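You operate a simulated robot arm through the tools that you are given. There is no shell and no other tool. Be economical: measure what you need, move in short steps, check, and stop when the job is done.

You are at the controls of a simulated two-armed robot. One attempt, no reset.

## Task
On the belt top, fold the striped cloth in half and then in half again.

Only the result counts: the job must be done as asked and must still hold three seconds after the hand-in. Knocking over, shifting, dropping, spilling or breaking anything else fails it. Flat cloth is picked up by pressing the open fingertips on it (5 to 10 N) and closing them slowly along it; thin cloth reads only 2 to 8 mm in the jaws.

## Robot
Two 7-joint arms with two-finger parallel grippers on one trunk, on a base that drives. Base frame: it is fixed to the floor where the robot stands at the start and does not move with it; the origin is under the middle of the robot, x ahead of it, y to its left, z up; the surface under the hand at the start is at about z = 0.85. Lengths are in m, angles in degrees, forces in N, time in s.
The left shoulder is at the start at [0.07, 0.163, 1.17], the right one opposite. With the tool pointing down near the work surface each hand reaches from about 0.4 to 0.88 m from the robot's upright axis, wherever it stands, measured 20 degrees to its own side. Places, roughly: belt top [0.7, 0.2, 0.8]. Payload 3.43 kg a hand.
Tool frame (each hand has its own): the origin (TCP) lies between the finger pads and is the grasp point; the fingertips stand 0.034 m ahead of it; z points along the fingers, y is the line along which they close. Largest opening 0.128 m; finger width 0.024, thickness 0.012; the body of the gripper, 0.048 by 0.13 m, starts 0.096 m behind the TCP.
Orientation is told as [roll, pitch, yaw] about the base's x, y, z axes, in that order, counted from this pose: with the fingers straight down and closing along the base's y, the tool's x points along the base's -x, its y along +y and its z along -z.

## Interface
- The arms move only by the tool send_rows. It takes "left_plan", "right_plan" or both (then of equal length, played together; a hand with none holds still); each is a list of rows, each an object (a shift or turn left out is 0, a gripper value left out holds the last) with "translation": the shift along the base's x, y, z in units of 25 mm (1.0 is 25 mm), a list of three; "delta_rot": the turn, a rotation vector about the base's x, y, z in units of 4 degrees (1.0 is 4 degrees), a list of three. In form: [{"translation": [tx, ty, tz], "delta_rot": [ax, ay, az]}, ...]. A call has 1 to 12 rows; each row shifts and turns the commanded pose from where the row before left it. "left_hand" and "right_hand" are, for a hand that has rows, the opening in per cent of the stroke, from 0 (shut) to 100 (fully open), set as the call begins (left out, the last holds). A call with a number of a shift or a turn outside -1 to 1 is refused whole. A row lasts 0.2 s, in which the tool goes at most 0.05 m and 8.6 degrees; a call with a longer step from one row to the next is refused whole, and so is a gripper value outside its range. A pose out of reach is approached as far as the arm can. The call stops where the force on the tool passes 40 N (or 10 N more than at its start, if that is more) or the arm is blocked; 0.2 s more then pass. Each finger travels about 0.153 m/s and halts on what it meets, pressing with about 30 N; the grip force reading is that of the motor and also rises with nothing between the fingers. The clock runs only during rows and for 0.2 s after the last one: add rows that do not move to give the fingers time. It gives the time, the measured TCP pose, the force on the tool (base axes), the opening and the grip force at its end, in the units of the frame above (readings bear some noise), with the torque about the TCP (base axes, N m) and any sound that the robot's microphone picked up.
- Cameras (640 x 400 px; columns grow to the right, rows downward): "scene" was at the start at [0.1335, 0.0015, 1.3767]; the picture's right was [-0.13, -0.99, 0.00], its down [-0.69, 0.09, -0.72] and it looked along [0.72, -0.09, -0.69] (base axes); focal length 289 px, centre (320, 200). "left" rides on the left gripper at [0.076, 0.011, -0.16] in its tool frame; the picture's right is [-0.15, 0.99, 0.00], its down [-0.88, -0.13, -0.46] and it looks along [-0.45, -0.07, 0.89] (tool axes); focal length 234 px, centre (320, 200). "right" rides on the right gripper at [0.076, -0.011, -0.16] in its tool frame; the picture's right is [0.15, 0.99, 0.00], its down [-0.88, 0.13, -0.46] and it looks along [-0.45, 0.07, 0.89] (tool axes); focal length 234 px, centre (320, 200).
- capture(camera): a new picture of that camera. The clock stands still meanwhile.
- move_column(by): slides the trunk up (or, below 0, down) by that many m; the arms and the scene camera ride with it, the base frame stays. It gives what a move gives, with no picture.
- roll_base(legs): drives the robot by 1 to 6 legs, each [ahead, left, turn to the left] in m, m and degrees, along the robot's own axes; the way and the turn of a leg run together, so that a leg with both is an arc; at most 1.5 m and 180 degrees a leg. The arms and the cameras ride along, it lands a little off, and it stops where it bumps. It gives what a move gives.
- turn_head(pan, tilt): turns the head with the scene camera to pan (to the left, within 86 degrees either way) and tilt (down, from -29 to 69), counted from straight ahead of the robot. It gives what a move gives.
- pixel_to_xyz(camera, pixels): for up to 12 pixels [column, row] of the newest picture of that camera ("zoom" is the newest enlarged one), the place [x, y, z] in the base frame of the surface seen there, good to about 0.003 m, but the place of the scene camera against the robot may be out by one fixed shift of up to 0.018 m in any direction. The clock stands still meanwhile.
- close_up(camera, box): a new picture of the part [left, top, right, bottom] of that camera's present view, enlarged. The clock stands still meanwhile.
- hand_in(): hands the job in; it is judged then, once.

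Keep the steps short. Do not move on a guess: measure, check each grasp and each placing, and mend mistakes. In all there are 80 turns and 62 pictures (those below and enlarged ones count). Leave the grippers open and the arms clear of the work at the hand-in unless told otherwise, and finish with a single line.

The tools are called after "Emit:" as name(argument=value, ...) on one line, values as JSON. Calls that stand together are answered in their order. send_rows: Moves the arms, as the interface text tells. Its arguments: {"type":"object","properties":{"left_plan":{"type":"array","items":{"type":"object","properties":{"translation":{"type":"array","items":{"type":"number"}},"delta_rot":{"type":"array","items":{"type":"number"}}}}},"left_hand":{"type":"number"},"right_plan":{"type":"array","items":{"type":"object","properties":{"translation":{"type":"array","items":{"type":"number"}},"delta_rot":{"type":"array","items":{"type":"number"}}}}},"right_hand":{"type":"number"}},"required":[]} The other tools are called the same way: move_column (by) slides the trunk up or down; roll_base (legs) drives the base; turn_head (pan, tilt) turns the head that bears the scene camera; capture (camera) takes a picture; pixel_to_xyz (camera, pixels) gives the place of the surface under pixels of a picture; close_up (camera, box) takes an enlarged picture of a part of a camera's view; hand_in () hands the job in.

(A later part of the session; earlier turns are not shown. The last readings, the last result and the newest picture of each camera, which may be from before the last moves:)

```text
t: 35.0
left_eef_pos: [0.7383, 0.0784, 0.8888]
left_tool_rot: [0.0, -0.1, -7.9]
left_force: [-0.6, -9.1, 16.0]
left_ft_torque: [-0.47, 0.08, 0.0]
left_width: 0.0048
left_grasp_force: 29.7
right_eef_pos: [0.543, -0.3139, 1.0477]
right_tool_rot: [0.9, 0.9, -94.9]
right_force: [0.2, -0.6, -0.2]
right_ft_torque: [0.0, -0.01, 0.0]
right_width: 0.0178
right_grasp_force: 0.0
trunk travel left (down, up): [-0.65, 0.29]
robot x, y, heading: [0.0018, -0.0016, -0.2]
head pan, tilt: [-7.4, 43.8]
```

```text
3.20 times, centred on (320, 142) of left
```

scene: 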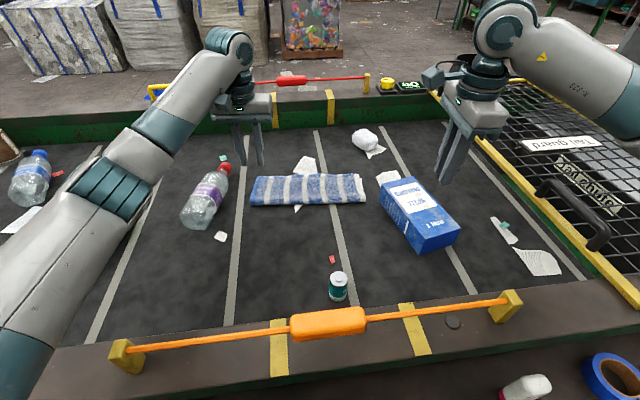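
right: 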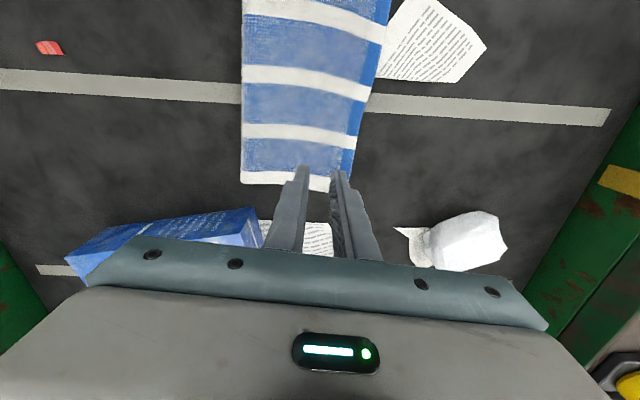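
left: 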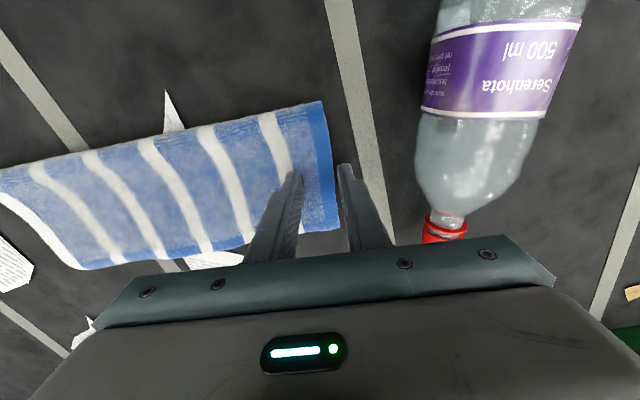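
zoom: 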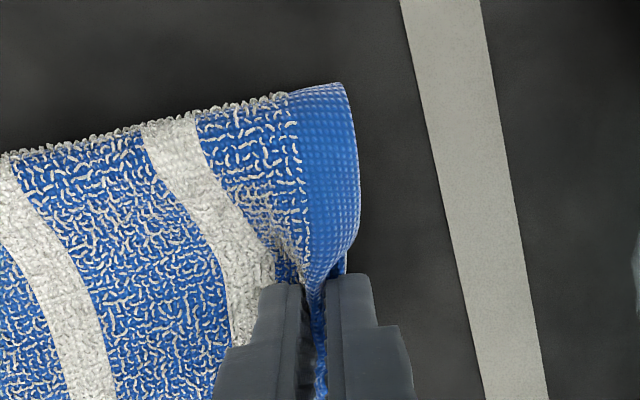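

The jaws read 4.8 mm. I lift 25 mm and check whether both layers came up.

Emit:
send_rows(left_plan=[{"translation": [0, -0.1, 0.5]}, {"translation": [0, -0.1, 0.5]}])

Emit:
close_up(camera="left", box=[180, 80, 420, 230])

Emit:
close_up(camera="scene", box=[220, 140, 380, 240])

```text
t: 35.6
left_eef_pos: [0.7411, 0.0768, 0.9122]
left_tool_rot: [0.2, 0.2, -7.7]
left_force: [0.5, 0.0, 0.3]
left_ft_torque: [0.01, -0.02, -0.02]
left_width: 0.0039
left_grasp_force: 30.5
right_eef_pos: [0.5448, -0.3111, 1.0483]
right_tool_rot: [0.9, 0.9, -94.9]
right_force: [-0.6, -0.7, -0.5]
right_ft_torque: [0.0, -0.02, -0.02]
right_width: 0.0178
right_grasp_force: 0.0
trunk travel left (down, up): [-0.65, 0.29]
robot x, y, heading: [0.0, 0.0008, -0.1]
head pan, tilt: [-7.4, 43.8]
```

```text
2.67 times, centred on (300, 155) of left
```

zoom: 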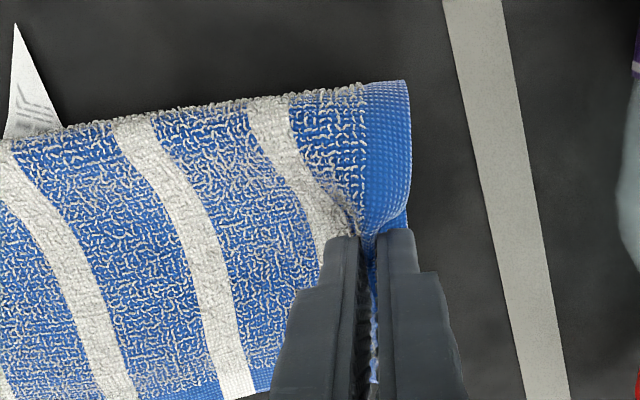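

```text
4.00 times, centred on (300, 190) of scene
```

zoom: 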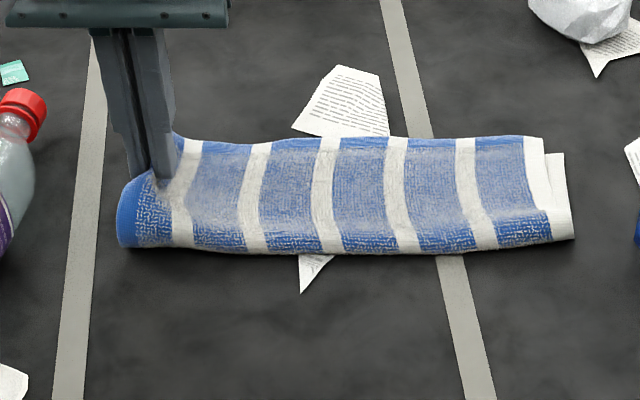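

Unclear, since 3.9 mm is the same as a single-layer pinch. I lift 25 mm more and look again.

Emit:
send_rows(left_plan=[{"translation": [0, -0.2, 0.5]}, {"translation": [0, -0.2, 0.5]}])

Emit:
close_up(camera="scene", box=[220, 140, 380, 240])

Emit:
close_up(camera="left", box=[180, 80, 420, 230])

```text
t: 36.2
left_eef_pos: [0.7399, 0.0655, 0.9382]
left_tool_rot: [0.0, 0.0, -7.8]
left_force: [-0.5, -0.4, 0.9]
left_ft_torque: [-0.03, -0.01, -0.02]
left_width: 0.0041
left_grasp_force: 30.4
right_eef_pos: [0.5454, -0.3119, 1.048]
right_tool_rot: [0.8, 1.0, -95.0]
right_force: [0.2, 0.0, 0.5]
right_ft_torque: [0.0, 0.02, 0.02]
right_width: 0.0176
right_grasp_force: 0.1
trunk travel left (down, up): [-0.65, 0.29]
robot x, y, heading: [0.0002, -0.0012, 0.2]
head pan, tilt: [-7.4, 43.8]
```

```text
4.00 times, centred on (300, 190) of scene
```

zoom: 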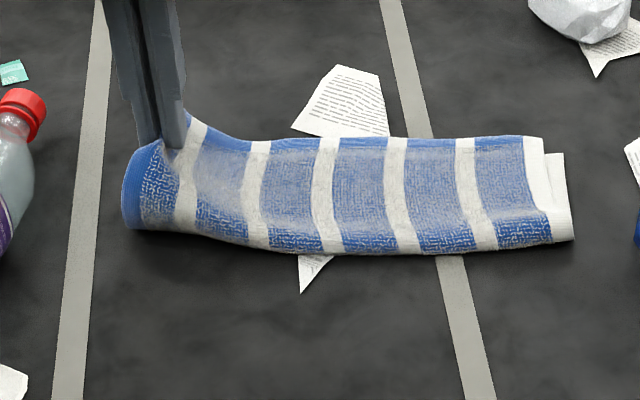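

```text
2.67 times, centred on (300, 155) of left
```

zoom: 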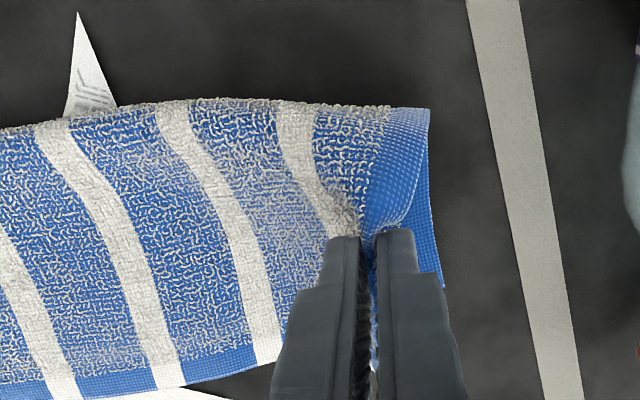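

The left close-up shows the bottom layer's hem at (435,240) staying down, so only the top layer is held. I lay it back the same way and let go.

Emit:
send_rows(left_plan=[{"translation": [0, 0.2, -0.5]}, {"translation": [0, 0.2, -0.5]}, {"translation": [0, 0.1, -0.4]}, {"translation": [0, 0.1, -0.3]}, {"translation": [0, 0, -0.1]}])

Emit:
send_rows(left_plan=[{}, {}], left_hand=22)

Emit:
send_rows(left_plan=[{"translation": [0, 0, 0.8]}, {"translation": [0, 0, 0.8]}, {"translation": [0, 0, 0.8]}, {"translation": [0, 0, 0.8]}])

Emit:
capture(camera="left")

Emit:
close_up(camera="scene", box=[220, 140, 380, 240])

```text
t: 37.4
left_eef_pos: [0.7418, 0.0817, 0.8933]
left_tool_rot: [0.0, 0.0, -7.8]
left_force: [0.4, 0.8, 3.6]
left_ft_torque: [-0.01, 0.0, -0.01]
left_width: 0.004
left_grasp_force: 29.9
right_eef_pos: [0.5439, -0.3109, 1.0474]
right_tool_rot: [0.8, 0.9, -95.0]
right_force: [0.5, 0.5, 0.1]
right_ft_torque: [0.0, 0.01, 0.03]
right_width: 0.0176
right_grasp_force: 0.1
trunk travel left (down, up): [-0.65, 0.29]
robot x, y, heading: [-0.0015, 0.0004, 0.1]
head pan, tilt: [-7.4, 43.8]
```

```text
t: 38.0
left_eef_pos: [0.7406, 0.0821, 0.8931]
left_tool_rot: [-0.1, 0.0, -7.8]
left_force: [-0.1, 0.8, 1.0]
left_ft_torque: [-0.02, 0.05, -0.01]
left_width: 0.0278
left_grasp_force: 0.2
right_eef_pos: [0.5443, -0.3121, 1.0484]
right_tool_rot: [0.7, 0.9, -95.1]
right_force: [-0.2, 0.0, 0.8]
right_ft_torque: [0.02, 0.05, 0.01]
right_width: 0.0177
right_grasp_force: 0.1
trunk travel left (down, up): [-0.65, 0.29]
robot x, y, heading: [0.0019, 0.0047, -0.0]
head pan, tilt: [-7.4, 43.8]
```

```text
t: 39.0
left_eef_pos: [0.7417, 0.0802, 0.9727]
left_tool_rot: [0.0, 0.1, -7.7]
left_force: [-0.1, -0.7, 0.0]
left_ft_torque: [-0.01, 0.0, -0.02]
left_width: 0.0285
left_grasp_force: 0.1
right_eef_pos: [0.5443, -0.3114, 1.0477]
right_tool_rot: [0.8, 0.9, -94.9]
right_force: [0.6, 0.0, 0.0]
right_ft_torque: [-0.01, -0.02, 0.02]
right_width: 0.018
right_grasp_force: 0.1
trunk travel left (down, up): [-0.65, 0.29]
robot x, y, heading: [0.0002, 0.0002, -0.1]
head pan, tilt: [-7.4, 43.8]
```

```text
34 pictures are left
```

left: 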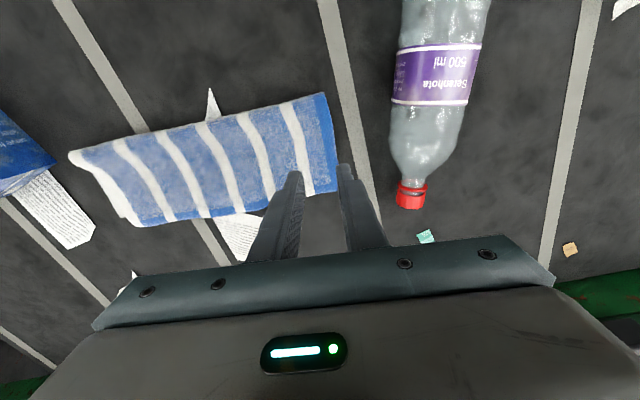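

```text
4.00 times, centred on (300, 190) of scene
```

zoom: 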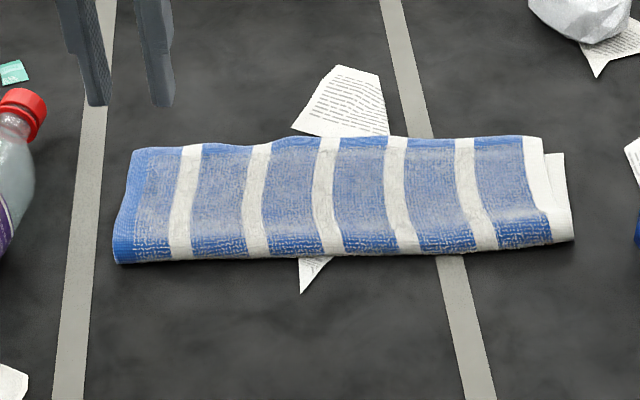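

The cloth is back flat. To catch both layers I will tilt the hand 12° so that the outer finger runs on the belt itself and pushes both edges. I measure the edge again at (325,95), (333,145), (338,188).

Emit:
pixel_to_xyz(camera="left", pixels=[[322, 96], [330, 140], [336, 185], [400, 160], [360, 200], [345, 130]])

Emit:
send_rows(left_plan=[{"translation": [0, 0.2, -0.2], "delta_rot": [-1, 0, 0]}, {"translation": [0, 0.1, -0.2], "delta_rot": [-1, 0, 0]}, {"translation": [0, 0, -0.2], "delta_rot": [-1, 0, 0]}], left_hand=30)

Emit:
capture(camera="left")

```text
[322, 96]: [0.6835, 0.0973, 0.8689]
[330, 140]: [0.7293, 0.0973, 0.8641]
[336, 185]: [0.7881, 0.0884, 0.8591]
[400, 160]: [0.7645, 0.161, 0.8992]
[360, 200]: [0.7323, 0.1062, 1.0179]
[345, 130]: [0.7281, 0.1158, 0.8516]
```

```text
t: 39.8
left_eef_pos: [0.7396, 0.0876, 0.9568]
left_tool_rot: [-12.0, -1.6, -7.8]
left_force: [-0.2, -0.5, -0.2]
left_ft_torque: [-0.02, -0.01, 0.01]
left_width: 0.0385
left_grasp_force: 0.0
right_eef_pos: [0.5448, -0.3114, 1.0485]
right_tool_rot: [0.8, 0.9, -95.0]
right_force: [-0.7, -0.2, 0.3]
right_ft_torque: [0.0, 0.01, -0.01]
right_width: 0.0182
right_grasp_force: 0.0
trunk travel left (down, up): [-0.65, 0.29]
robot x, y, heading: [0.0045, 0.0024, -0.0]
head pan, tilt: [-7.4, 43.8]
```

```text
32 pictures are left
```

left: 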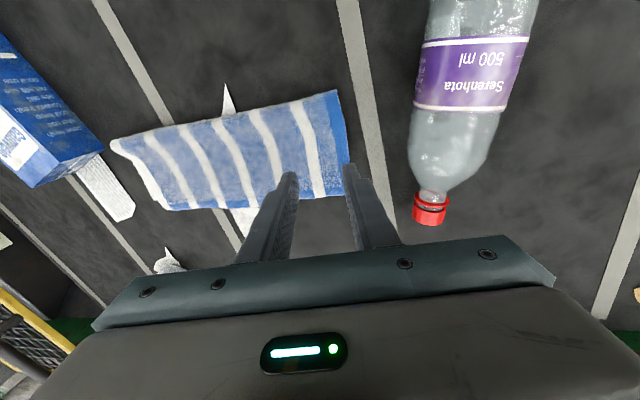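

The belt is at z 0.852 and the top edge at y≈0.0955. The outer finger needs 4 mm more to the left. I lower to about 2 mm above belt contact (TCP 0.894), then touch down.

Emit:
send_rows(left_plan=[{"translation": [0, 0.16, -0.6]}, {"translation": [0, 0, -0.7]}, {"translation": [0, 0, -0.7]}, {"translation": [0, 0, -0.5]}])

Emit:
send_rows(left_plan=[{"translation": [0, 0, -0.1]}, {"translation": [0, 0, -0.06]}, {}])

```text
t: 40.8
left_eef_pos: [0.7407, 0.0931, 0.894]
left_tool_rot: [-12.0, -1.6, -7.7]
left_force: [0.3, 0.1, -0.7]
left_ft_torque: [0.01, 0.03, -0.04]
left_width: 0.0384
left_grasp_force: 0.1
right_eef_pos: [0.5444, -0.3115, 1.0473]
right_tool_rot: [0.8, 0.9, -94.9]
right_force: [0.4, -0.1, -0.1]
right_ft_torque: [0.02, 0.04, -0.01]
right_width: 0.0178
right_grasp_force: 0.0
trunk travel left (down, up): [-0.65, 0.29]
robot x, y, heading: [-0.0014, -0.002, -0.2]
head pan, tilt: [-7.4, 43.8]
```

```text
t: 41.6
left_eef_pos: [0.7401, 0.094, 0.8897]
left_tool_rot: [-11.9, -1.6, -7.7]
left_force: [-0.5, -0.1, 0.0]
left_ft_torque: [0.0, 0.01, 0.02]
left_width: 0.0385
left_grasp_force: 0.1
right_eef_pos: [0.5436, -0.3117, 1.0482]
right_tool_rot: [0.8, 0.8, -95.0]
right_force: [0.3, 0.6, -0.6]
right_ft_torque: [0.01, 0.0, 0.01]
right_width: 0.0178
right_grasp_force: 0.1
trunk travel left (down, up): [-0.65, 0.29]
robot x, y, heading: [0.0005, 0.0005, -0.1]
head pan, tilt: [-7.4, 43.8]
```

No contact yet. I go down in 1.5 mm steps.

Emit:
send_rows(left_plan=[{"translation": [0, 0, -0.06]}, {"translation": [0, 0, -0.04]}, {}])

Emit:
send_rows(left_plan=[{"translation": [0, 0, -0.06]}, {}])

```text
t: 42.4
left_eef_pos: [0.7406, 0.0931, 0.8897]
left_tool_rot: [-11.9, -1.7, -7.6]
left_force: [1.5, 2.3, 10.6]
left_ft_torque: [0.39, 0.01, -0.05]
left_width: 0.0389
left_grasp_force: 0.5
right_eef_pos: [0.5451, -0.3109, 1.0486]
right_tool_rot: [0.9, 0.9, -95.0]
right_force: [0.5, -0.6, 0.1]
right_ft_torque: [-0.01, 0.04, 0.01]
right_width: 0.0183
right_grasp_force: 0.0
trunk travel left (down, up): [-0.65, 0.29]
robot x, y, heading: [0.0024, 0.0002, 0.2]
head pan, tilt: [-7.4, 43.8]
```

```text
t: 43.0
left_eef_pos: [0.7398, 0.0942, 0.8902]
left_tool_rot: [-12.0, -1.9, -7.7]
left_force: [4.7, 5.2, 22.2]
left_ft_torque: [0.77, -0.1, -0.13]
left_width: 0.0387
left_grasp_force: 0.1
right_eef_pos: [0.5429, -0.3111, 1.049]
right_tool_rot: [0.9, 0.8, -94.9]
right_force: [0.6, 0.2, 0.0]
right_ft_torque: [-0.01, -0.02, -0.02]
right_width: 0.0182
right_grasp_force: 0.0
trunk travel left (down, up): [-0.65, 0.29]
robot x, y, heading: [0.0037, 0.001, 0.1]
head pan, tilt: [-7.4, 43.8]
```

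The outer finger is on the belt; 22 N is more than needed. I ease off about 1 mm and close in steps.

Emit:
send_rows(left_plan=[{"translation": [0, 0, 0.05]}, {}], left_hand=24)

Emit:
send_rows(left_plan=[{}, {}], left_hand=17)

Emit:
close_up(camera="left", box=[220, 80, 420, 205])

```text
t: 43.6
left_eef_pos: [0.7399, 0.0944, 0.8901]
left_tool_rot: [-12.0, -1.8, -7.6]
left_force: [8.8, 11.2, 21.6]
left_ft_torque: [0.95, -0.17, -0.24]
left_width: 0.0351
left_grasp_force: 3.6
right_eef_pos: [0.5428, -0.3108, 1.0476]
right_tool_rot: [0.9, 0.8, -94.9]
right_force: [-0.4, -0.2, 0.5]
right_ft_torque: [-0.01, 0.02, -0.01]
right_width: 0.0178
right_grasp_force: 0.0
trunk travel left (down, up): [-0.65, 0.29]
robot x, y, heading: [0.0002, -0.0046, 0.1]
head pan, tilt: [-7.4, 43.8]
```

```text
t: 44.2
left_eef_pos: [0.7403, 0.0899, 0.8884]
left_tool_rot: [-11.9, -1.6, -7.8]
left_force: [-3.4, -4.6, 7.4]
left_ft_torque: [-0.31, 0.31, 0.05]
left_width: 0.0189
left_grasp_force: 0.1
right_eef_pos: [0.5424, -0.3141, 1.0487]
right_tool_rot: [0.8, 1.0, -94.9]
right_force: [0.1, -0.2, 0.4]
right_ft_torque: [-0.03, 0.0, 0.0]
right_width: 0.0178
right_grasp_force: 0.0
trunk travel left (down, up): [-0.65, 0.29]
robot x, y, heading: [-0.002, -0.0014, -0.2]
head pan, tilt: [-7.4, 43.8]
```

```text
3.20 times, centred on (320, 142) of left
```

zoom: 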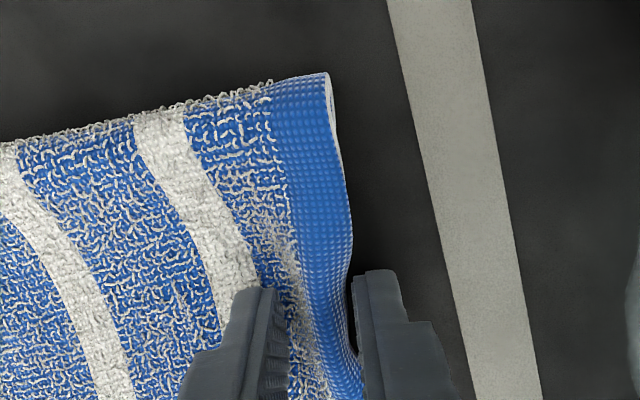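

The outer finger is now against the edge and the cloth is buckling up between the fingers. I continue closing.

Emit:
send_rows(left_plan=[{}, {}], left_hand=10)

Emit:
send_rows(left_plan=[{}, {}, {}], left_hand=0)

Emit:
send_rows(left_plan=[{"translation": [0, -0.1, 0.5]}, {"translation": [0, -0.2, 0.5]}, {"translation": [0, -0.2, 0.5]}])

Emit:
close_up(camera="left", box=[180, 80, 420, 230])

Emit:
close_up(camera="scene", box=[220, 140, 380, 240])

```text
t: 44.8
left_eef_pos: [0.7402, 0.0933, 0.8867]
left_tool_rot: [-11.9, -1.6, -7.7]
left_force: [-0.3, 0.8, 3.4]
left_ft_torque: [0.02, -0.01, 0.0]
left_width: 0.0126
left_grasp_force: 0.0
right_eef_pos: [0.544, -0.3111, 1.0485]
right_tool_rot: [0.8, 0.8, -95.0]
right_force: [-0.2, -0.5, -0.2]
right_ft_torque: [0.03, 0.0, 0.0]
right_width: 0.0176
right_grasp_force: 0.2
trunk travel left (down, up): [-0.65, 0.29]
robot x, y, heading: [0.0009, 0.0009, 0.2]
head pan, tilt: [-7.4, 43.8]
```

```text
t: 45.6
left_eef_pos: [0.7412, 0.0931, 0.8885]
left_tool_rot: [-11.9, -1.5, -7.7]
left_force: [-1.7, -2.9, 4.2]
left_ft_torque: [-0.1, 0.01, -0.03]
left_width: 0.0041
left_grasp_force: 30.7
right_eef_pos: [0.5455, -0.3114, 1.0484]
right_tool_rot: [0.9, 0.9, -95.0]
right_force: [-0.9, 0.1, 0.4]
right_ft_torque: [-0.01, -0.03, 0.0]
right_width: 0.0179
right_grasp_force: 0.1
trunk travel left (down, up): [-0.65, 0.29]
robot x, y, heading: [0.0032, 0.001, -0.0]
head pan, tilt: [-7.4, 43.8]
```

```text
t: 46.4
left_eef_pos: [0.7397, 0.0799, 0.9268]
left_tool_rot: [-12.0, -1.7, -7.7]
left_force: [-0.5, -0.3, -0.3]
left_ft_torque: [0.0, -0.03, -0.06]
left_width: 0.0041
left_grasp_force: 29.7
right_eef_pos: [0.5448, -0.3116, 1.0472]
right_tool_rot: [0.8, 1.0, -95.0]
right_force: [-0.3, 0.2, 1.1]
right_ft_torque: [-0.02, 0.0, 0.03]
right_width: 0.0178
right_grasp_force: 0.1
trunk travel left (down, up): [-0.65, 0.29]
robot x, y, heading: [0.0001, -0.0019, 0.0]
head pan, tilt: [-7.4, 43.8]
```

```text
2.67 times, centred on (300, 155) of left
```

zoom: 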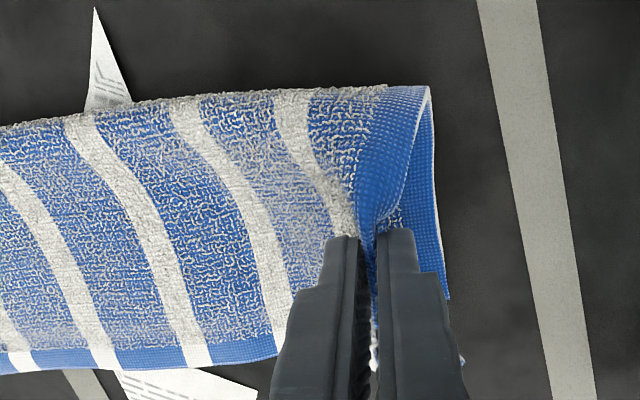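

```text
4.00 times, centred on (300, 190) of scene
```

zoom: 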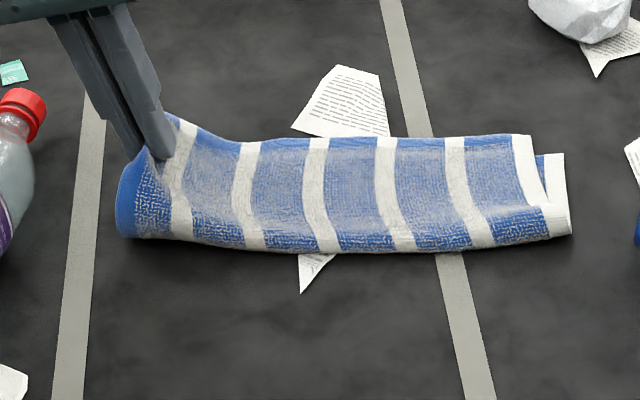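

Still only the top layer. Since the two layers are joined at the near crease, I can fold the end in two passes: carry the top layer's left end (with the crease) to the right end now, then bring the bottom layer's remaining far-left corner over it. First half of the arc: level the hand and lift, with the right hand backing away.

Emit:
send_rows(left_plan=[{"translation": [-0.04, -0.45, 0.3], "delta_rot": [0.5, 0, 0]}, {"translation": [-0.04, -0.45, 0.3], "delta_rot": [0.5, 0, 0]}, {"translation": [-0.04, -0.45, 0.3], "delta_rot": [0.5, 0, 0]}, {"translation": [-0.04, -0.45, 0.3], "delta_rot": [0.5, 0, 0]}, {"translation": [-0.04, -0.45, 0.2], "delta_rot": [0.5, 0, 0]}, {"translation": [-0.04, -0.45, 0.2], "delta_rot": [0.5, 0, 0]}, {"translation": [-0.04, -0.45, 0.2]}, {"translation": [-0.04, -0.45, 0.2]}, {"translation": [-0.04, -0.45, 0.1]}, {"translation": [-0.04, -0.45, 0.1]}, {"translation": [-0.04, -0.45, 0]}, {"translation": [-0.04, -0.45, 0]}], right_plan=[{"translation": [-0.25, -0.3, 0]}, {"translation": [-0.25, -0.3, 0]}, {"translation": [-0.25, -0.3, 0]}, {"translation": [-0.25, -0.3, 0]}, {"translation": [-0.25, -0.3, 0]}, {"translation": [-0.25, -0.3, 0]}, {"translation": [-0.25, -0.3, 0]}, {"translation": [-0.25, -0.3, 0]}, {"translation": [-0.25, -0.3, 0]}, {"translation": [-0.25, -0.3, 0]}, {}, {}])

Emit:
close_up(camera="scene", box=[220, 140, 420, 265])

```text
t: 49.0
left_eef_pos: [0.7283, -0.0548, 0.98]
left_tool_rot: [0.0, 0.0, -7.8]
left_force: [-0.7, -0.3, -0.3]
left_ft_torque: [-0.07, 0.01, 0.01]
left_width: 0.004
left_grasp_force: 29.6
right_eef_pos: [0.4825, -0.3858, 1.0492]
right_tool_rot: [0.7, 0.9, -95.0]
right_force: [-0.1, -0.4, -0.1]
right_ft_torque: [0.02, 0.04, 0.03]
right_width: 0.0178
right_grasp_force: 0.0
trunk travel left (down, up): [-0.65, 0.29]
robot x, y, heading: [0.0019, -0.0004, -0.1]
head pan, tilt: [-7.4, 43.8]
```

```text
3.20 times, centred on (320, 202) of scene
```

zoom: 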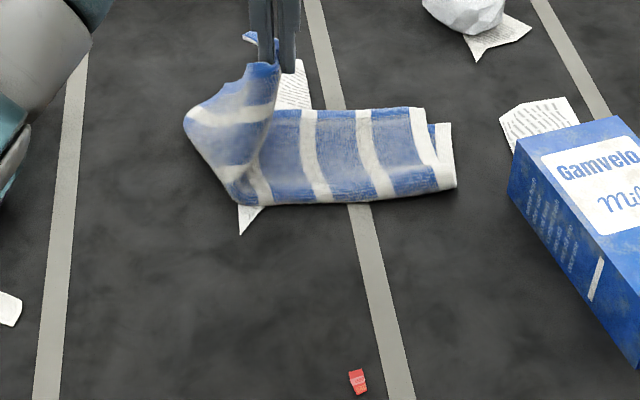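

Both layers of the left half are coming along, standing up over the middle. I continue the second half of the arc to the right end.

Emit:
send_rows(left_plan=[{"translation": [-0.04, -0.45, 0]}, {"translation": [-0.04, -0.45, 0]}, {"translation": [-0.04, -0.45, -0.1]}, {"translation": [-0.04, -0.45, -0.1]}, {"translation": [-0.04, -0.45, -0.2]}, {"translation": [-0.04, -0.45, -0.2]}, {"translation": [-0.04, -0.45, -0.3]}, {"translation": [-0.04, -0.45, -0.3]}, {"translation": [-0.04, -0.45, -0.4]}, {"translation": [-0.04, -0.45, -0.4]}, {"translation": [-0.04, -0.45, -0.3]}, {"translation": [-0.04, -0.45, -0.3]}])

Emit:
close_up(camera="scene", box=[220, 140, 420, 265])

Emit:
capture(camera="left")

```text
t: 51.6
left_eef_pos: [0.7138, -0.1717, 0.9201]
left_tool_rot: [0.0, -0.1, -7.8]
left_force: [-0.2, 0.2, 0.4]
left_ft_torque: [-0.11, -0.02, 0.01]
left_width: 0.0042
left_grasp_force: 30.1
left hand out of reach, approached as far as the arm can: row 11, 12
right_eef_pos: [0.4831, -0.3847, 1.0493]
right_tool_rot: [0.8, 0.9, -94.8]
right_force: [0.0, -0.5, -0.5]
right_ft_torque: [0.01, -0.01, -0.04]
right_width: 0.0179
right_grasp_force: 0.1
trunk travel left (down, up): [-0.65, 0.29]
robot x, y, heading: [-0.0037, -0.0005, 0.2]
head pan, tilt: [-7.4, 43.8]
```

```text
3.20 times, centred on (320, 202) of scene
```

zoom: 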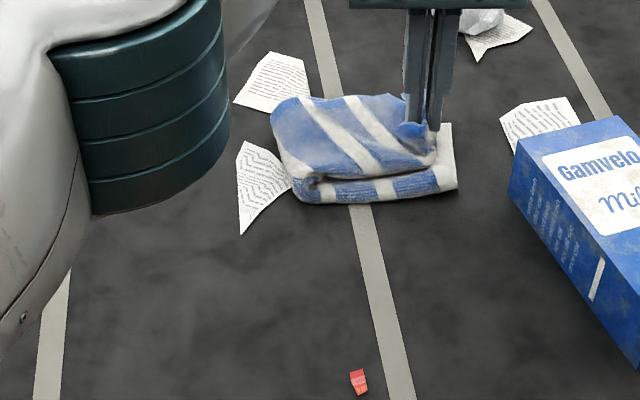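

```text
26 pictures are left
```

left: 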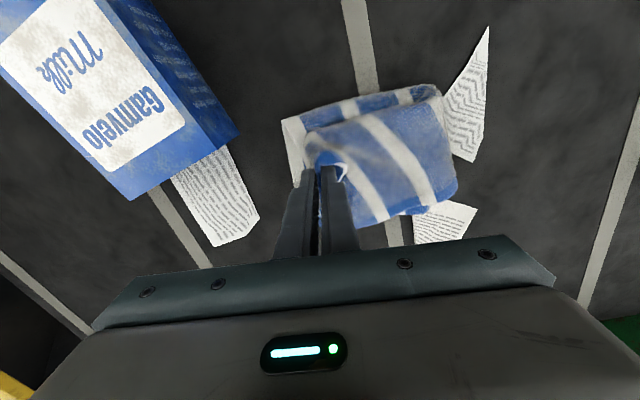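

The left half has come over nearly whole. The hand hit a reach limit 15 mm short. I lower here, release, and look.

Emit:
send_rows(left_plan=[{"translation": [-0.1, -0.1, -0.3]}, {"translation": [-0.1, -0.1, -0.3]}, {"translation": [0, 0, -0.2]}])

```text
t: 52.4
left_eef_pos: [0.7087, -0.1781, 0.9014]
left_tool_rot: [0.0, -0.2, -7.8]
left_force: [2.2, -0.5, 3.7]
left_ft_torque: [-0.05, -0.06, 0.01]
left_width: 0.0041
left_grasp_force: 30.3
right_eef_pos: [0.4824, -0.385, 1.0481]
right_tool_rot: [0.9, 0.9, -95.0]
right_force: [-0.4, 0.1, -0.2]
right_ft_torque: [0.0, -0.02, 0.01]
right_width: 0.0177
right_grasp_force: 0.0
trunk travel left (down, up): [-0.65, 0.29]
robot x, y, heading: [-0.0022, 0.0007, -0.1]
head pan, tilt: [-7.4, 43.8]
```

That worked, and x is slightly nearer. I nudge 10 mm further right and lightly touch, then open slightly and lift.

Emit:
send_rows(left_plan=[{"translation": [-0.1, -0.2, 0.1]}, {"translation": [-0.1, -0.2, 0]}, {"translation": [0, 0, -0.15]}])

Emit:
send_rows(left_plan=[{}, {}], left_hand=12)

Emit:
send_rows(left_plan=[{"translation": [0, 0, 0.6]}, {"translation": [0, 0, 0.8]}, {"translation": [0, 0, 0.8]}, {"translation": [0, 0, 0.8]}])

Emit:
capture(camera="left")

Emit:
close_up(camera="scene", box=[260, 150, 400, 238])

```text
t: 53.2
left_eef_pos: [0.702, -0.1869, 0.9004]
left_tool_rot: [0.0, -0.1, -7.7]
left_force: [0.7, 1.1, 4.8]
left_ft_torque: [0.0, -0.01, 0.0]
left_width: 0.0036
left_grasp_force: 29.9
left hand out of reach, approached as far as the arm can: row 3
right_eef_pos: [0.4817, -0.3865, 1.0482]
right_tool_rot: [0.9, 0.9, -95.0]
right_force: [0.2, 0.2, -0.8]
right_ft_torque: [-0.01, -0.02, 0.04]
right_width: 0.0181
right_grasp_force: 0.1
trunk travel left (down, up): [-0.65, 0.29]
robot x, y, heading: [0.0015, 0.0009, 0.1]
head pan, tilt: [-7.4, 43.8]
```

```text
t: 53.8
left_eef_pos: [0.6997, -0.1873, 0.9007]
left_tool_rot: [-0.1, -0.1, -7.8]
left_force: [0.3, -2.4, 5.1]
left_ft_torque: [0.0, -0.01, -0.02]
left_width: 0.0143
left_grasp_force: 0.0
right_eef_pos: [0.4821, -0.3856, 1.0492]
right_tool_rot: [0.9, 1.0, -95.0]
right_force: [0.2, 0.2, -1.1]
right_ft_torque: [-0.01, 0.0, 0.0]
right_width: 0.0178
right_grasp_force: 0.0
trunk travel left (down, up): [-0.65, 0.29]
robot x, y, heading: [0.003, -0.0001, -0.1]
head pan, tilt: [-7.4, 43.8]
```

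```text
t: 54.8
left_eef_pos: [0.7008, -0.1855, 0.9747]
left_tool_rot: [0.0, -0.1, -7.9]
left_force: [0.1, -0.5, 0.4]
left_ft_torque: [0.02, -0.03, 0.0]
left_width: 0.0155
left_grasp_force: 0.1
right_eef_pos: [0.4827, -0.3856, 1.0503]
right_tool_rot: [0.9, 0.8, -95.0]
right_force: [-0.1, -0.1, -0.4]
right_ft_torque: [-0.04, -0.02, 0.03]
right_width: 0.0181
right_grasp_force: 0.0
trunk travel left (down, up): [-0.65, 0.29]
robot x, y, heading: [-0.0028, 0.0001, -0.3]
head pan, tilt: [-7.4, 43.8]
```

```text
25 pictures are left
```

left: 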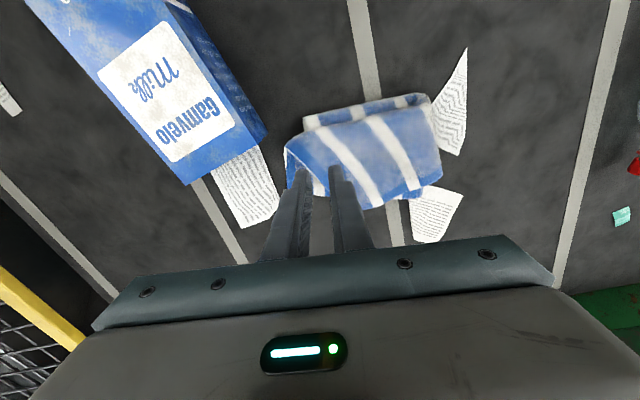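

```text
4.55 times, centred on (330, 194) of scene
```

zoom: 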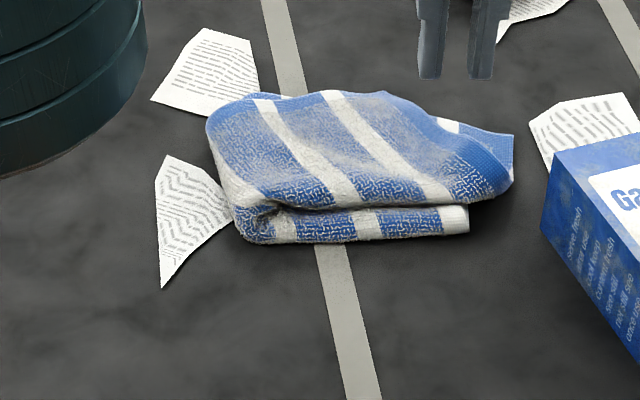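

Good: both layers of the left half came over. The upper half is turned a little: its near crease at the right end sits too far away, at zoom (470,195) against the lower crease at (470,230). I measure key points.

Emit:
pixel_to_xyz(camera="zoom", pixels=[[220, 165], [250, 238], [466, 228], [466, 208], [465, 190], [508, 182], [508, 140], [440, 118], [210, 122], [250, 97], [390, 95], [330, 150]])

Emit:
pixel_to_xyz(camera="left", pixels=[[288, 150], [305, 118], [425, 100], [438, 160], [420, 192], [365, 203], [306, 138], [430, 125]])

```text
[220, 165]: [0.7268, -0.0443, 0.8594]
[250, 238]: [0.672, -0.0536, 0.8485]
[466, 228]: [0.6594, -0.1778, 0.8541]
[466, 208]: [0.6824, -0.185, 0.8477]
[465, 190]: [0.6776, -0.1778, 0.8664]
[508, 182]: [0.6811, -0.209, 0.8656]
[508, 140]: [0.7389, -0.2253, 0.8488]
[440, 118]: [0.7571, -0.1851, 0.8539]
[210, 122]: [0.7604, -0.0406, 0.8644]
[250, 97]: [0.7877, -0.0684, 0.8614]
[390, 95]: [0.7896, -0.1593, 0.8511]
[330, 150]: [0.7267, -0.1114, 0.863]
```

```text
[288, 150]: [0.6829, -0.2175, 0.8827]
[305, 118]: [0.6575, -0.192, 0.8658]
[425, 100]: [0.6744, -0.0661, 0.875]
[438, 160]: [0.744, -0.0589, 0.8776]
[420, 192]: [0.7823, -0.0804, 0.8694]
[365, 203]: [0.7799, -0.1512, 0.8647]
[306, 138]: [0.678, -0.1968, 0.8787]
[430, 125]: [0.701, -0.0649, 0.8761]
```

The upper half's right end overshoots: its near-right corner is at (0.683,-0.218) where the lower one is at about (0.659,-0.199). The left hand is at its reach limit there, so the left retreats and the right hand comes in at its present yaw.

Emit:
send_rows(left_plan=[{"translation": [0, 0.2, 0.9]}, {"translation": [0, 0.4, 0.9]}, {"translation": [0, 0.9, 0.5]}, {"translation": [-0.3, 1, 0]}, {"translation": [-0.3, 1, 0]}, {"translation": [-0.3, 1, 0]}, {"translation": [-0.3, 1, 0]}, {"translation": [-0.3, 1, 0]}, {"translation": [-0.3, 1, 0]}, {"translation": [-0.3, 1, 0]}, {"translation": [-0.3, 1, 0]}, {"translation": [-0.3, 1, 0]}])

Emit:
send_rows(right_plan=[{"translation": [0.72, 0.62, 0], "delta_rot": [-0.2, -0.2, 0]}, {"translation": [0.72, 0.62, 0]}, {"translation": [0.72, 0.62, 0]}, {"translation": [0.72, 0.62, 0]}, {"translation": [0.72, 0.62, 0]}, {"translation": [0.72, 0.62, 0]}, {"translation": [0.72, 0.62, 0]}, {"translation": [0.72, 0.62, 0]}, {"translation": [0.72, 0.62, 0]}, {"translation": [0.72, 0.62, -0.6]}, {"translation": [0.72, 0.62, -0.9]}, {"translation": [0.65, 0.6, -0.9]}], right_hand=30)

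Emit:
capture(camera="right")

Emit:
capture(camera="scene")

```text
t: 57.4
left_eef_pos: [0.634, 0.079, 1.0317]
left_tool_rot: [0.0, 0.1, -7.8]
left_force: [0.3, 0.0, 0.6]
left_ft_torque: [0.01, -0.01, 0.03]
left_width: 0.0153
left_grasp_force: 0.0
right_eef_pos: [0.4826, -0.3855, 1.0483]
right_tool_rot: [0.9, 0.8, -95.0]
right_force: [0.2, 1.1, 0.0]
right_ft_torque: [-0.03, -0.04, -0.01]
right_width: 0.0178
right_grasp_force: 0.0
trunk travel left (down, up): [-0.65, 0.29]
robot x, y, heading: [0.0003, -0.0005, 0.1]
head pan, tilt: [-7.4, 43.8]
```

```text
t: 60.0
left_eef_pos: [0.6352, 0.0767, 1.0316]
left_tool_rot: [0.0, 0.1, -7.8]
left_force: [0.8, -0.4, -0.6]
left_ft_torque: [-0.01, 0.0, 0.04]
left_width: 0.0152
left_grasp_force: 0.1
right_eef_pos: [0.6975, -0.2001, 0.9882]
right_tool_rot: [1.6, 0.1, -95.0]
right_force: [0.2, -0.5, -0.5]
right_ft_torque: [0.0, 0.01, 0.03]
right_width: 0.0384
right_grasp_force: 0.1
trunk travel left (down, up): [-0.65, 0.29]
robot x, y, heading: [-0.0008, 0.0008, -0.1]
head pan, tilt: [-7.4, 43.8]
```

```text
23 pictures are left
```

right: 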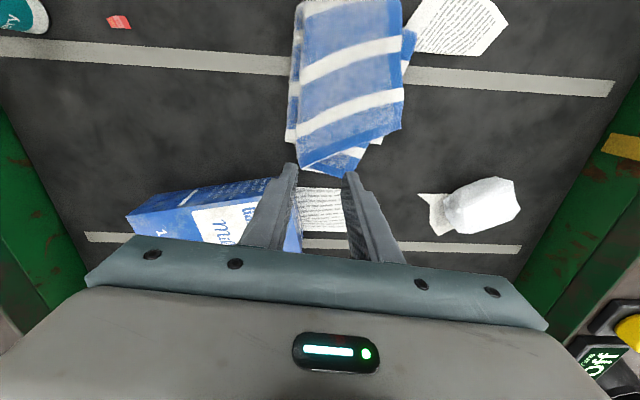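

```text
22 pictures are left
```

scene: 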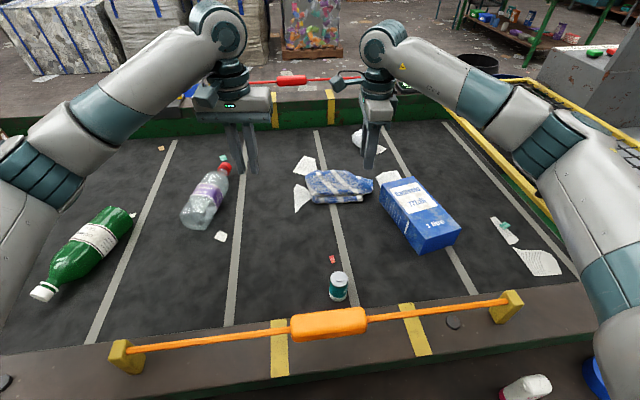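

I enlarge the cloth in the right hand's view.

Emit:
close_up(camera="right", box=[250, 0, 442, 120])

Emit:
close_up(camera="right", box=[260, 80, 420, 180])

Emit:
pixel_to_xyz(camera="zoom", pixels=[[160, 345], [352, 348], [490, 246], [110, 240], [150, 200], [567, 195], [570, 100], [330, 380], [470, 260], [180, 280]])

```text
3.33 times, centred on (346, 60) of right
```

zoom: 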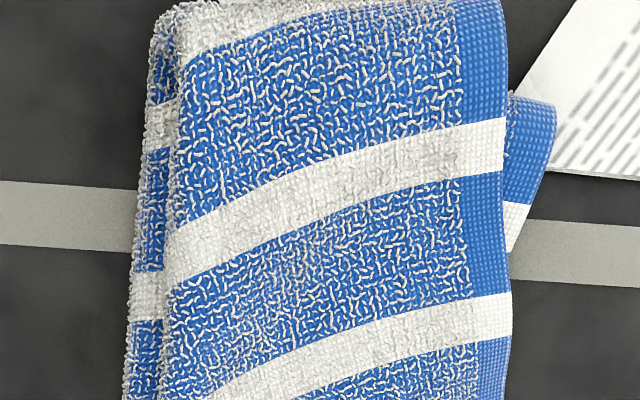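

```text
4.00 times, centred on (340, 130) of right
```

zoom: 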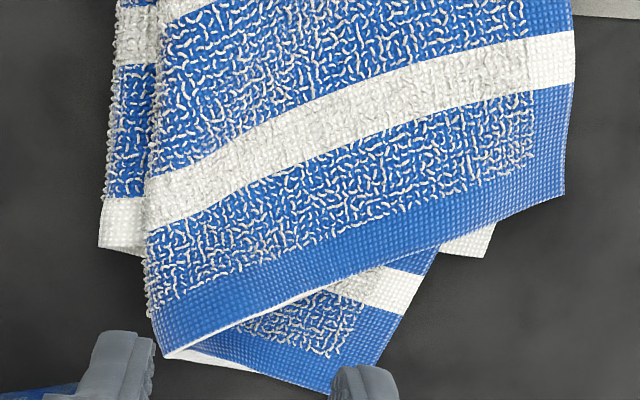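

```text
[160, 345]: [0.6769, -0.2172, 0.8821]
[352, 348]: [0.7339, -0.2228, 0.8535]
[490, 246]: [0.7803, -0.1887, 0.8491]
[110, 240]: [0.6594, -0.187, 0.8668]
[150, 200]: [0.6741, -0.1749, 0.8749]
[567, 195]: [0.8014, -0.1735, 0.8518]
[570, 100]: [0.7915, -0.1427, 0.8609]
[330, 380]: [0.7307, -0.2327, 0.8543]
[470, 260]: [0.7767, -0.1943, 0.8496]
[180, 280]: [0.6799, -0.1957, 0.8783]
```

Now it is clear. The outer upper layer's edge runs from (0.677,-0.217) to (0.801,-0.174). The inner upper layer's far corner sticks out at (0.731,-0.235). I pinch that corner first, at (0.720,-0.223), keeping clear of the paper by the carton. I move above it and lower.

Emit:
send_rows(right_plan=[{"translation": [0.3, -0.3, -0.5], "delta_rot": [0, 0.4, 0]}, {"translation": [0.3, -0.3, -0.7]}, {"translation": [0.3, -0.3, -0.7]}, {"translation": [0, 0, -0.7]}, {"translation": [0, 0, -0.6]}, {"translation": [0, 0, -0.5]}], right_hand=20)

Emit:
close_up(camera="right", box=[240, 80, 432, 200])

```text
t: 61.4
left_eef_pos: [0.6345, 0.0762, 1.0314]
left_tool_rot: [0.0, 0.0, -7.8]
left_force: [-1.0, -0.2, -0.7]
left_ft_torque: [-0.02, -0.01, 0.04]
left_width: 0.0154
left_grasp_force: 0.0
right_eef_pos: [0.7181, -0.2231, 0.8955]
right_tool_rot: [0.0, -0.1, -95.0]
right_force: [0.2, -0.6, 0.0]
right_ft_torque: [-0.01, -0.03, -0.01]
right_width: 0.0257
right_grasp_force: 0.2
trunk travel left (down, up): [-0.65, 0.29]
robot x, y, heading: [-0.002, 0.0003, 0.1]
head pan, tilt: [-7.4, 43.8]
```

```text
3.33 times, centred on (336, 140) of right
```

zoom: 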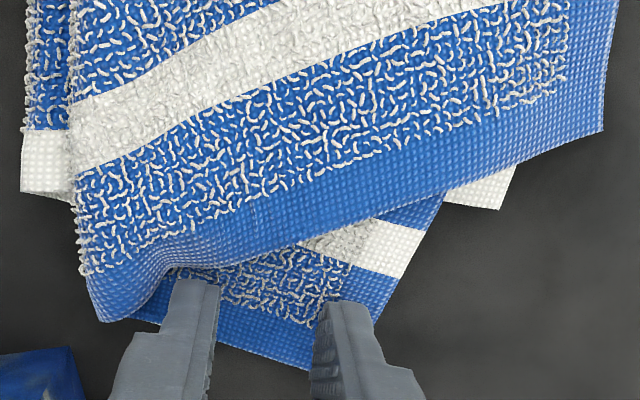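

The fingers straddle the inner corner; the near one just brushes the outer hem. I shift 4 mm away from it and press down in small steps.

Emit:
send_rows(right_plan=[{"translation": [0.18, -0.08, 0]}, {"translation": [0, 0, -0.15]}, {"translation": [0, 0, -0.1]}, {"translation": [0, 0, -0.08]}, {}])

Emit:
send_rows(right_plan=[{"translation": [0, 0, -0.04]}, {}], right_hand=15)

```text
t: 62.6
left_eef_pos: [0.6344, 0.0772, 1.0316]
left_tool_rot: [-0.1, 0.1, -7.7]
left_force: [-0.1, -0.1, -1.3]
left_ft_torque: [-0.01, 0.0, -0.01]
left_width: 0.0155
left_grasp_force: 0.1
right_eef_pos: [0.7234, -0.2255, 0.8891]
right_tool_rot: [0.2, -0.1, -94.9]
right_force: [1.6, 0.6, 1.2]
right_ft_torque: [0.01, -0.03, -0.02]
right_width: 0.0257
right_grasp_force: 0.0
trunk travel left (down, up): [-0.65, 0.29]
robot x, y, heading: [0.0024, -0.0021, -0.1]
head pan, tilt: [-7.4, 43.8]
```

```text
t: 63.2
left_eef_pos: [0.635, 0.0773, 1.0323]
left_tool_rot: [0.0, -0.1, -7.8]
left_force: [0.6, 0.0, 0.5]
left_ft_torque: [-0.01, -0.03, -0.03]
left_width: 0.0156
left_grasp_force: 0.0
right_eef_pos: [0.7225, -0.2251, 0.8873]
right_tool_rot: [0.1, -0.1, -95.0]
right_force: [-0.9, 0.4, 2.4]
right_ft_torque: [-0.01, 0.05, -0.01]
right_width: 0.0184
right_grasp_force: 0.0
trunk travel left (down, up): [-0.65, 0.29]
robot x, y, heading: [-0.0018, 0.0004, 0.1]
head pan, tilt: [-7.4, 43.8]
```

Only 2.4 N so far. I press a little more and close.

Emit:
send_rows(right_plan=[{"translation": [0, 0, -0.06]}, {}])

Emit:
send_rows(right_plan=[{}, {}], right_hand=8)

Emit:
send_rows(right_plan=[{}, {}, {}], right_hand=0)

```text
t: 63.8
left_eef_pos: [0.6338, 0.0779, 1.0317]
left_tool_rot: [0.0, 0.0, -7.9]
left_force: [0.0, 0.4, 0.0]
left_ft_torque: [0.01, 0.02, -0.01]
left_width: 0.0154
left_grasp_force: 0.1
right_eef_pos: [0.7223, -0.2236, 0.8869]
right_tool_rot: [0.3, 0.0, -94.9]
right_force: [-0.5, -1.9, 9.7]
right_ft_torque: [-0.05, 0.03, 0.0]
right_width: 0.0183
right_grasp_force: 0.2
trunk travel left (down, up): [-0.65, 0.29]
robot x, y, heading: [-0.0015, 0.001, 0.0]
head pan, tilt: [-7.4, 43.8]
```

```text
t: 64.4
left_eef_pos: [0.6328, 0.0759, 1.0337]
left_tool_rot: [0.0, -0.1, -7.9]
left_force: [0.0, 0.6, -0.5]
left_ft_torque: [0.03, 0.01, 0.0]
left_width: 0.0153
left_grasp_force: 0.1
right_eef_pos: [0.7229, -0.225, 0.8861]
right_tool_rot: [0.2, 0.0, -95.0]
right_force: [0.7, -2.3, 12.6]
right_ft_torque: [-0.05, 0.0, 0.03]
right_width: 0.0103
right_grasp_force: 0.0
trunk travel left (down, up): [-0.65, 0.29]
robot x, y, heading: [0.0005, -0.0024, -0.4]
head pan, tilt: [-7.4, 43.8]
```

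```text
t: 65.2
left_eef_pos: [0.6325, 0.0775, 1.0329]
left_tool_rot: [0.0, -0.1, -7.8]
left_force: [0.1, 0.0, -0.1]
left_ft_torque: [-0.01, 0.03, -0.03]
left_width: 0.0152
left_grasp_force: 0.1
right_eef_pos: [0.723, -0.225, 0.8866]
right_tool_rot: [0.2, 0.1, -95.0]
right_force: [1.6, -2.4, 14.9]
right_ft_torque: [-0.01, -0.06, 0.06]
right_width: 0.0036
right_grasp_force: 29.7
trunk travel left (down, up): [-0.65, 0.29]
robot x, y, heading: [0.0008, 0.0002, 0.0]
head pan, tilt: [-7.4, 43.8]
```

Gripped (3.6 mm). I lift 8 mm and draw the inner corner toward the lower far-right corner, (0.778,-0.205).

Emit:
send_rows(right_plan=[{"translation": [0.1, 0.03, 0.35]}, {"translation": [0.35, 0.13, 0.1]}, {"translation": [0.35, 0.13, 0]}, {"translation": [0.35, 0.13, 0]}, {"translation": [0.35, 0.13, 0]}, {"translation": [0.35, 0.13, 0]}, {"translation": [0.35, 0.13, 0]}, {}])

Emit:
close_up(camera="right", box=[160, 20, 416, 180])

```text
t: 67.0
left_eef_pos: [0.6347, 0.0755, 1.0328]
left_tool_rot: [0.0, 0.0, -7.8]
left_force: [-0.4, 1.1, -0.6]
left_ft_torque: [-0.01, 0.0, 0.04]
left_width: 0.0154
left_grasp_force: 0.1
right_eef_pos: [0.7798, -0.2049, 0.8967]
right_tool_rot: [0.1, 0.0, -95.0]
right_force: [-0.7, -0.3, 0.9]
right_ft_torque: [0.0, 0.0, -0.01]
right_width: 0.0038
right_grasp_force: 30.3
trunk travel left (down, up): [-0.65, 0.29]
robot x, y, heading: [-0.0051, -0.0003, -0.2]
head pan, tilt: [-7.4, 43.8]
```

```text
2.50 times, centred on (288, 100) of right
```

zoom: 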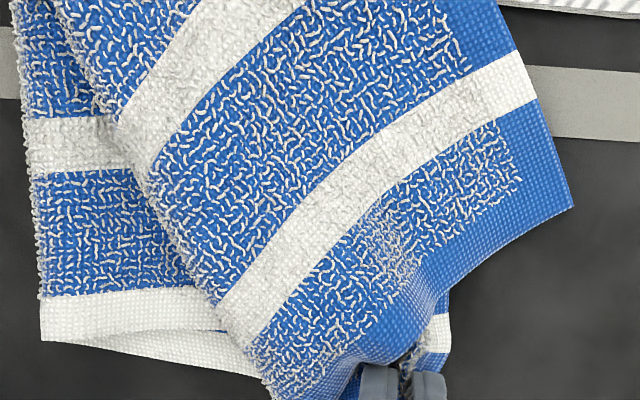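

The outer layer was dragged along too. I set it down here, release, and look at the whole state.

Emit:
send_rows(right_plan=[{"translation": [0, 0, -0.25]}, {}])

Emit:
send_rows(right_plan=[{}, {}], right_hand=14)

Emit:
send_rows(right_plan=[{"translation": [0, 0, 0.7]}, {"translation": [0, 0, 0.9]}, {"translation": [-0.2, 0, 1]}, {"translation": [-0.3, 0, 1]}, {"translation": [-0.3, 0, 0.4]}])

Emit:
close_up(camera="right", box=[200, 0, 456, 160])

Emit:
pixel_to_xyz(camera="zoom", pixels=[[100, 100], [150, 200], [150, 300], [200, 350], [250, 370], [300, 390], [350, 350], [420, 330], [450, 250], [460, 150], [330, 200], [420, 60]])

```text
t: 67.6
left_eef_pos: [0.6344, 0.0777, 1.0322]
left_tool_rot: [0.0, 0.0, -7.8]
left_force: [0.0, 0.3, 0.0]
left_ft_torque: [0.0, -0.01, -0.01]
left_width: 0.0155
left_grasp_force: 0.0
right_eef_pos: [0.7779, -0.2054, 0.8906]
right_tool_rot: [0.1, 0.0, -95.1]
right_force: [-0.2, 0.0, 3.2]
right_ft_torque: [-0.03, 0.05, 0.01]
right_width: 0.0037
right_grasp_force: 30.0
trunk travel left (down, up): [-0.65, 0.29]
robot x, y, heading: [0.0015, -0.0, 0.0]
head pan, tilt: [-7.4, 43.8]
```

```text
t: 68.2
left_eef_pos: [0.6355, 0.078, 1.0316]
left_tool_rot: [0.0, 0.0, -7.7]
left_force: [-0.1, 0.4, -0.1]
left_ft_torque: [0.01, 0.0, -0.01]
left_width: 0.0155
left_grasp_force: 0.1
right_eef_pos: [0.7786, -0.2048, 0.8899]
right_tool_rot: [0.1, 0.0, -94.9]
right_force: [-0.2, -0.7, -0.1]
right_ft_torque: [0.02, 0.01, -0.01]
right_width: 0.0182
right_grasp_force: 0.1
trunk travel left (down, up): [-0.65, 0.29]
robot x, y, heading: [0.0008, -0.003, -0.2]
head pan, tilt: [-7.4, 43.8]
```

```text
t: 69.4
left_eef_pos: [0.6355, 0.0773, 1.0317]
left_tool_rot: [0.1, 0.1, -7.7]
left_force: [-1.0, -0.4, -0.5]
left_ft_torque: [0.01, 0.02, 0.01]
left_width: 0.0152
left_grasp_force: 0.0
right_eef_pos: [0.7599, -0.2071, 0.992]
right_tool_rot: [0.1, 0.0, -95.0]
right_force: [0.2, -0.3, 0.4]
right_ft_torque: [0.02, 0.01, -0.03]
right_width: 0.0179
right_grasp_force: 0.1
trunk travel left (down, up): [-0.65, 0.29]
robot x, y, heading: [0.0003, 0.0024, 0.2]
head pan, tilt: [-7.4, 43.8]
```

```text
2.50 times, centred on (328, 80) of right
```

zoom: 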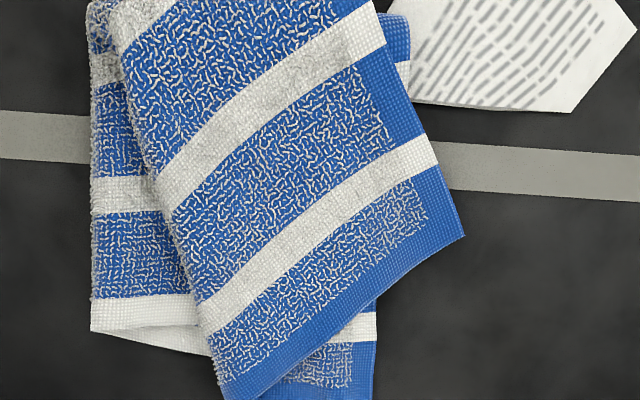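

```text
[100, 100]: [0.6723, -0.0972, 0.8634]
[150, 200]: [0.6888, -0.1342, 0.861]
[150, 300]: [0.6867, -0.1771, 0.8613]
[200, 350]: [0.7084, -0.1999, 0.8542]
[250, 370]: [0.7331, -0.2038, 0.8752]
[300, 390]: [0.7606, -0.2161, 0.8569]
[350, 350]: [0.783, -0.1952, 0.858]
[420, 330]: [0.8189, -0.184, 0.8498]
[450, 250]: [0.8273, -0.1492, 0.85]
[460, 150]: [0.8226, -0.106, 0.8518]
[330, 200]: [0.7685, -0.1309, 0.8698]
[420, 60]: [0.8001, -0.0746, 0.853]
```

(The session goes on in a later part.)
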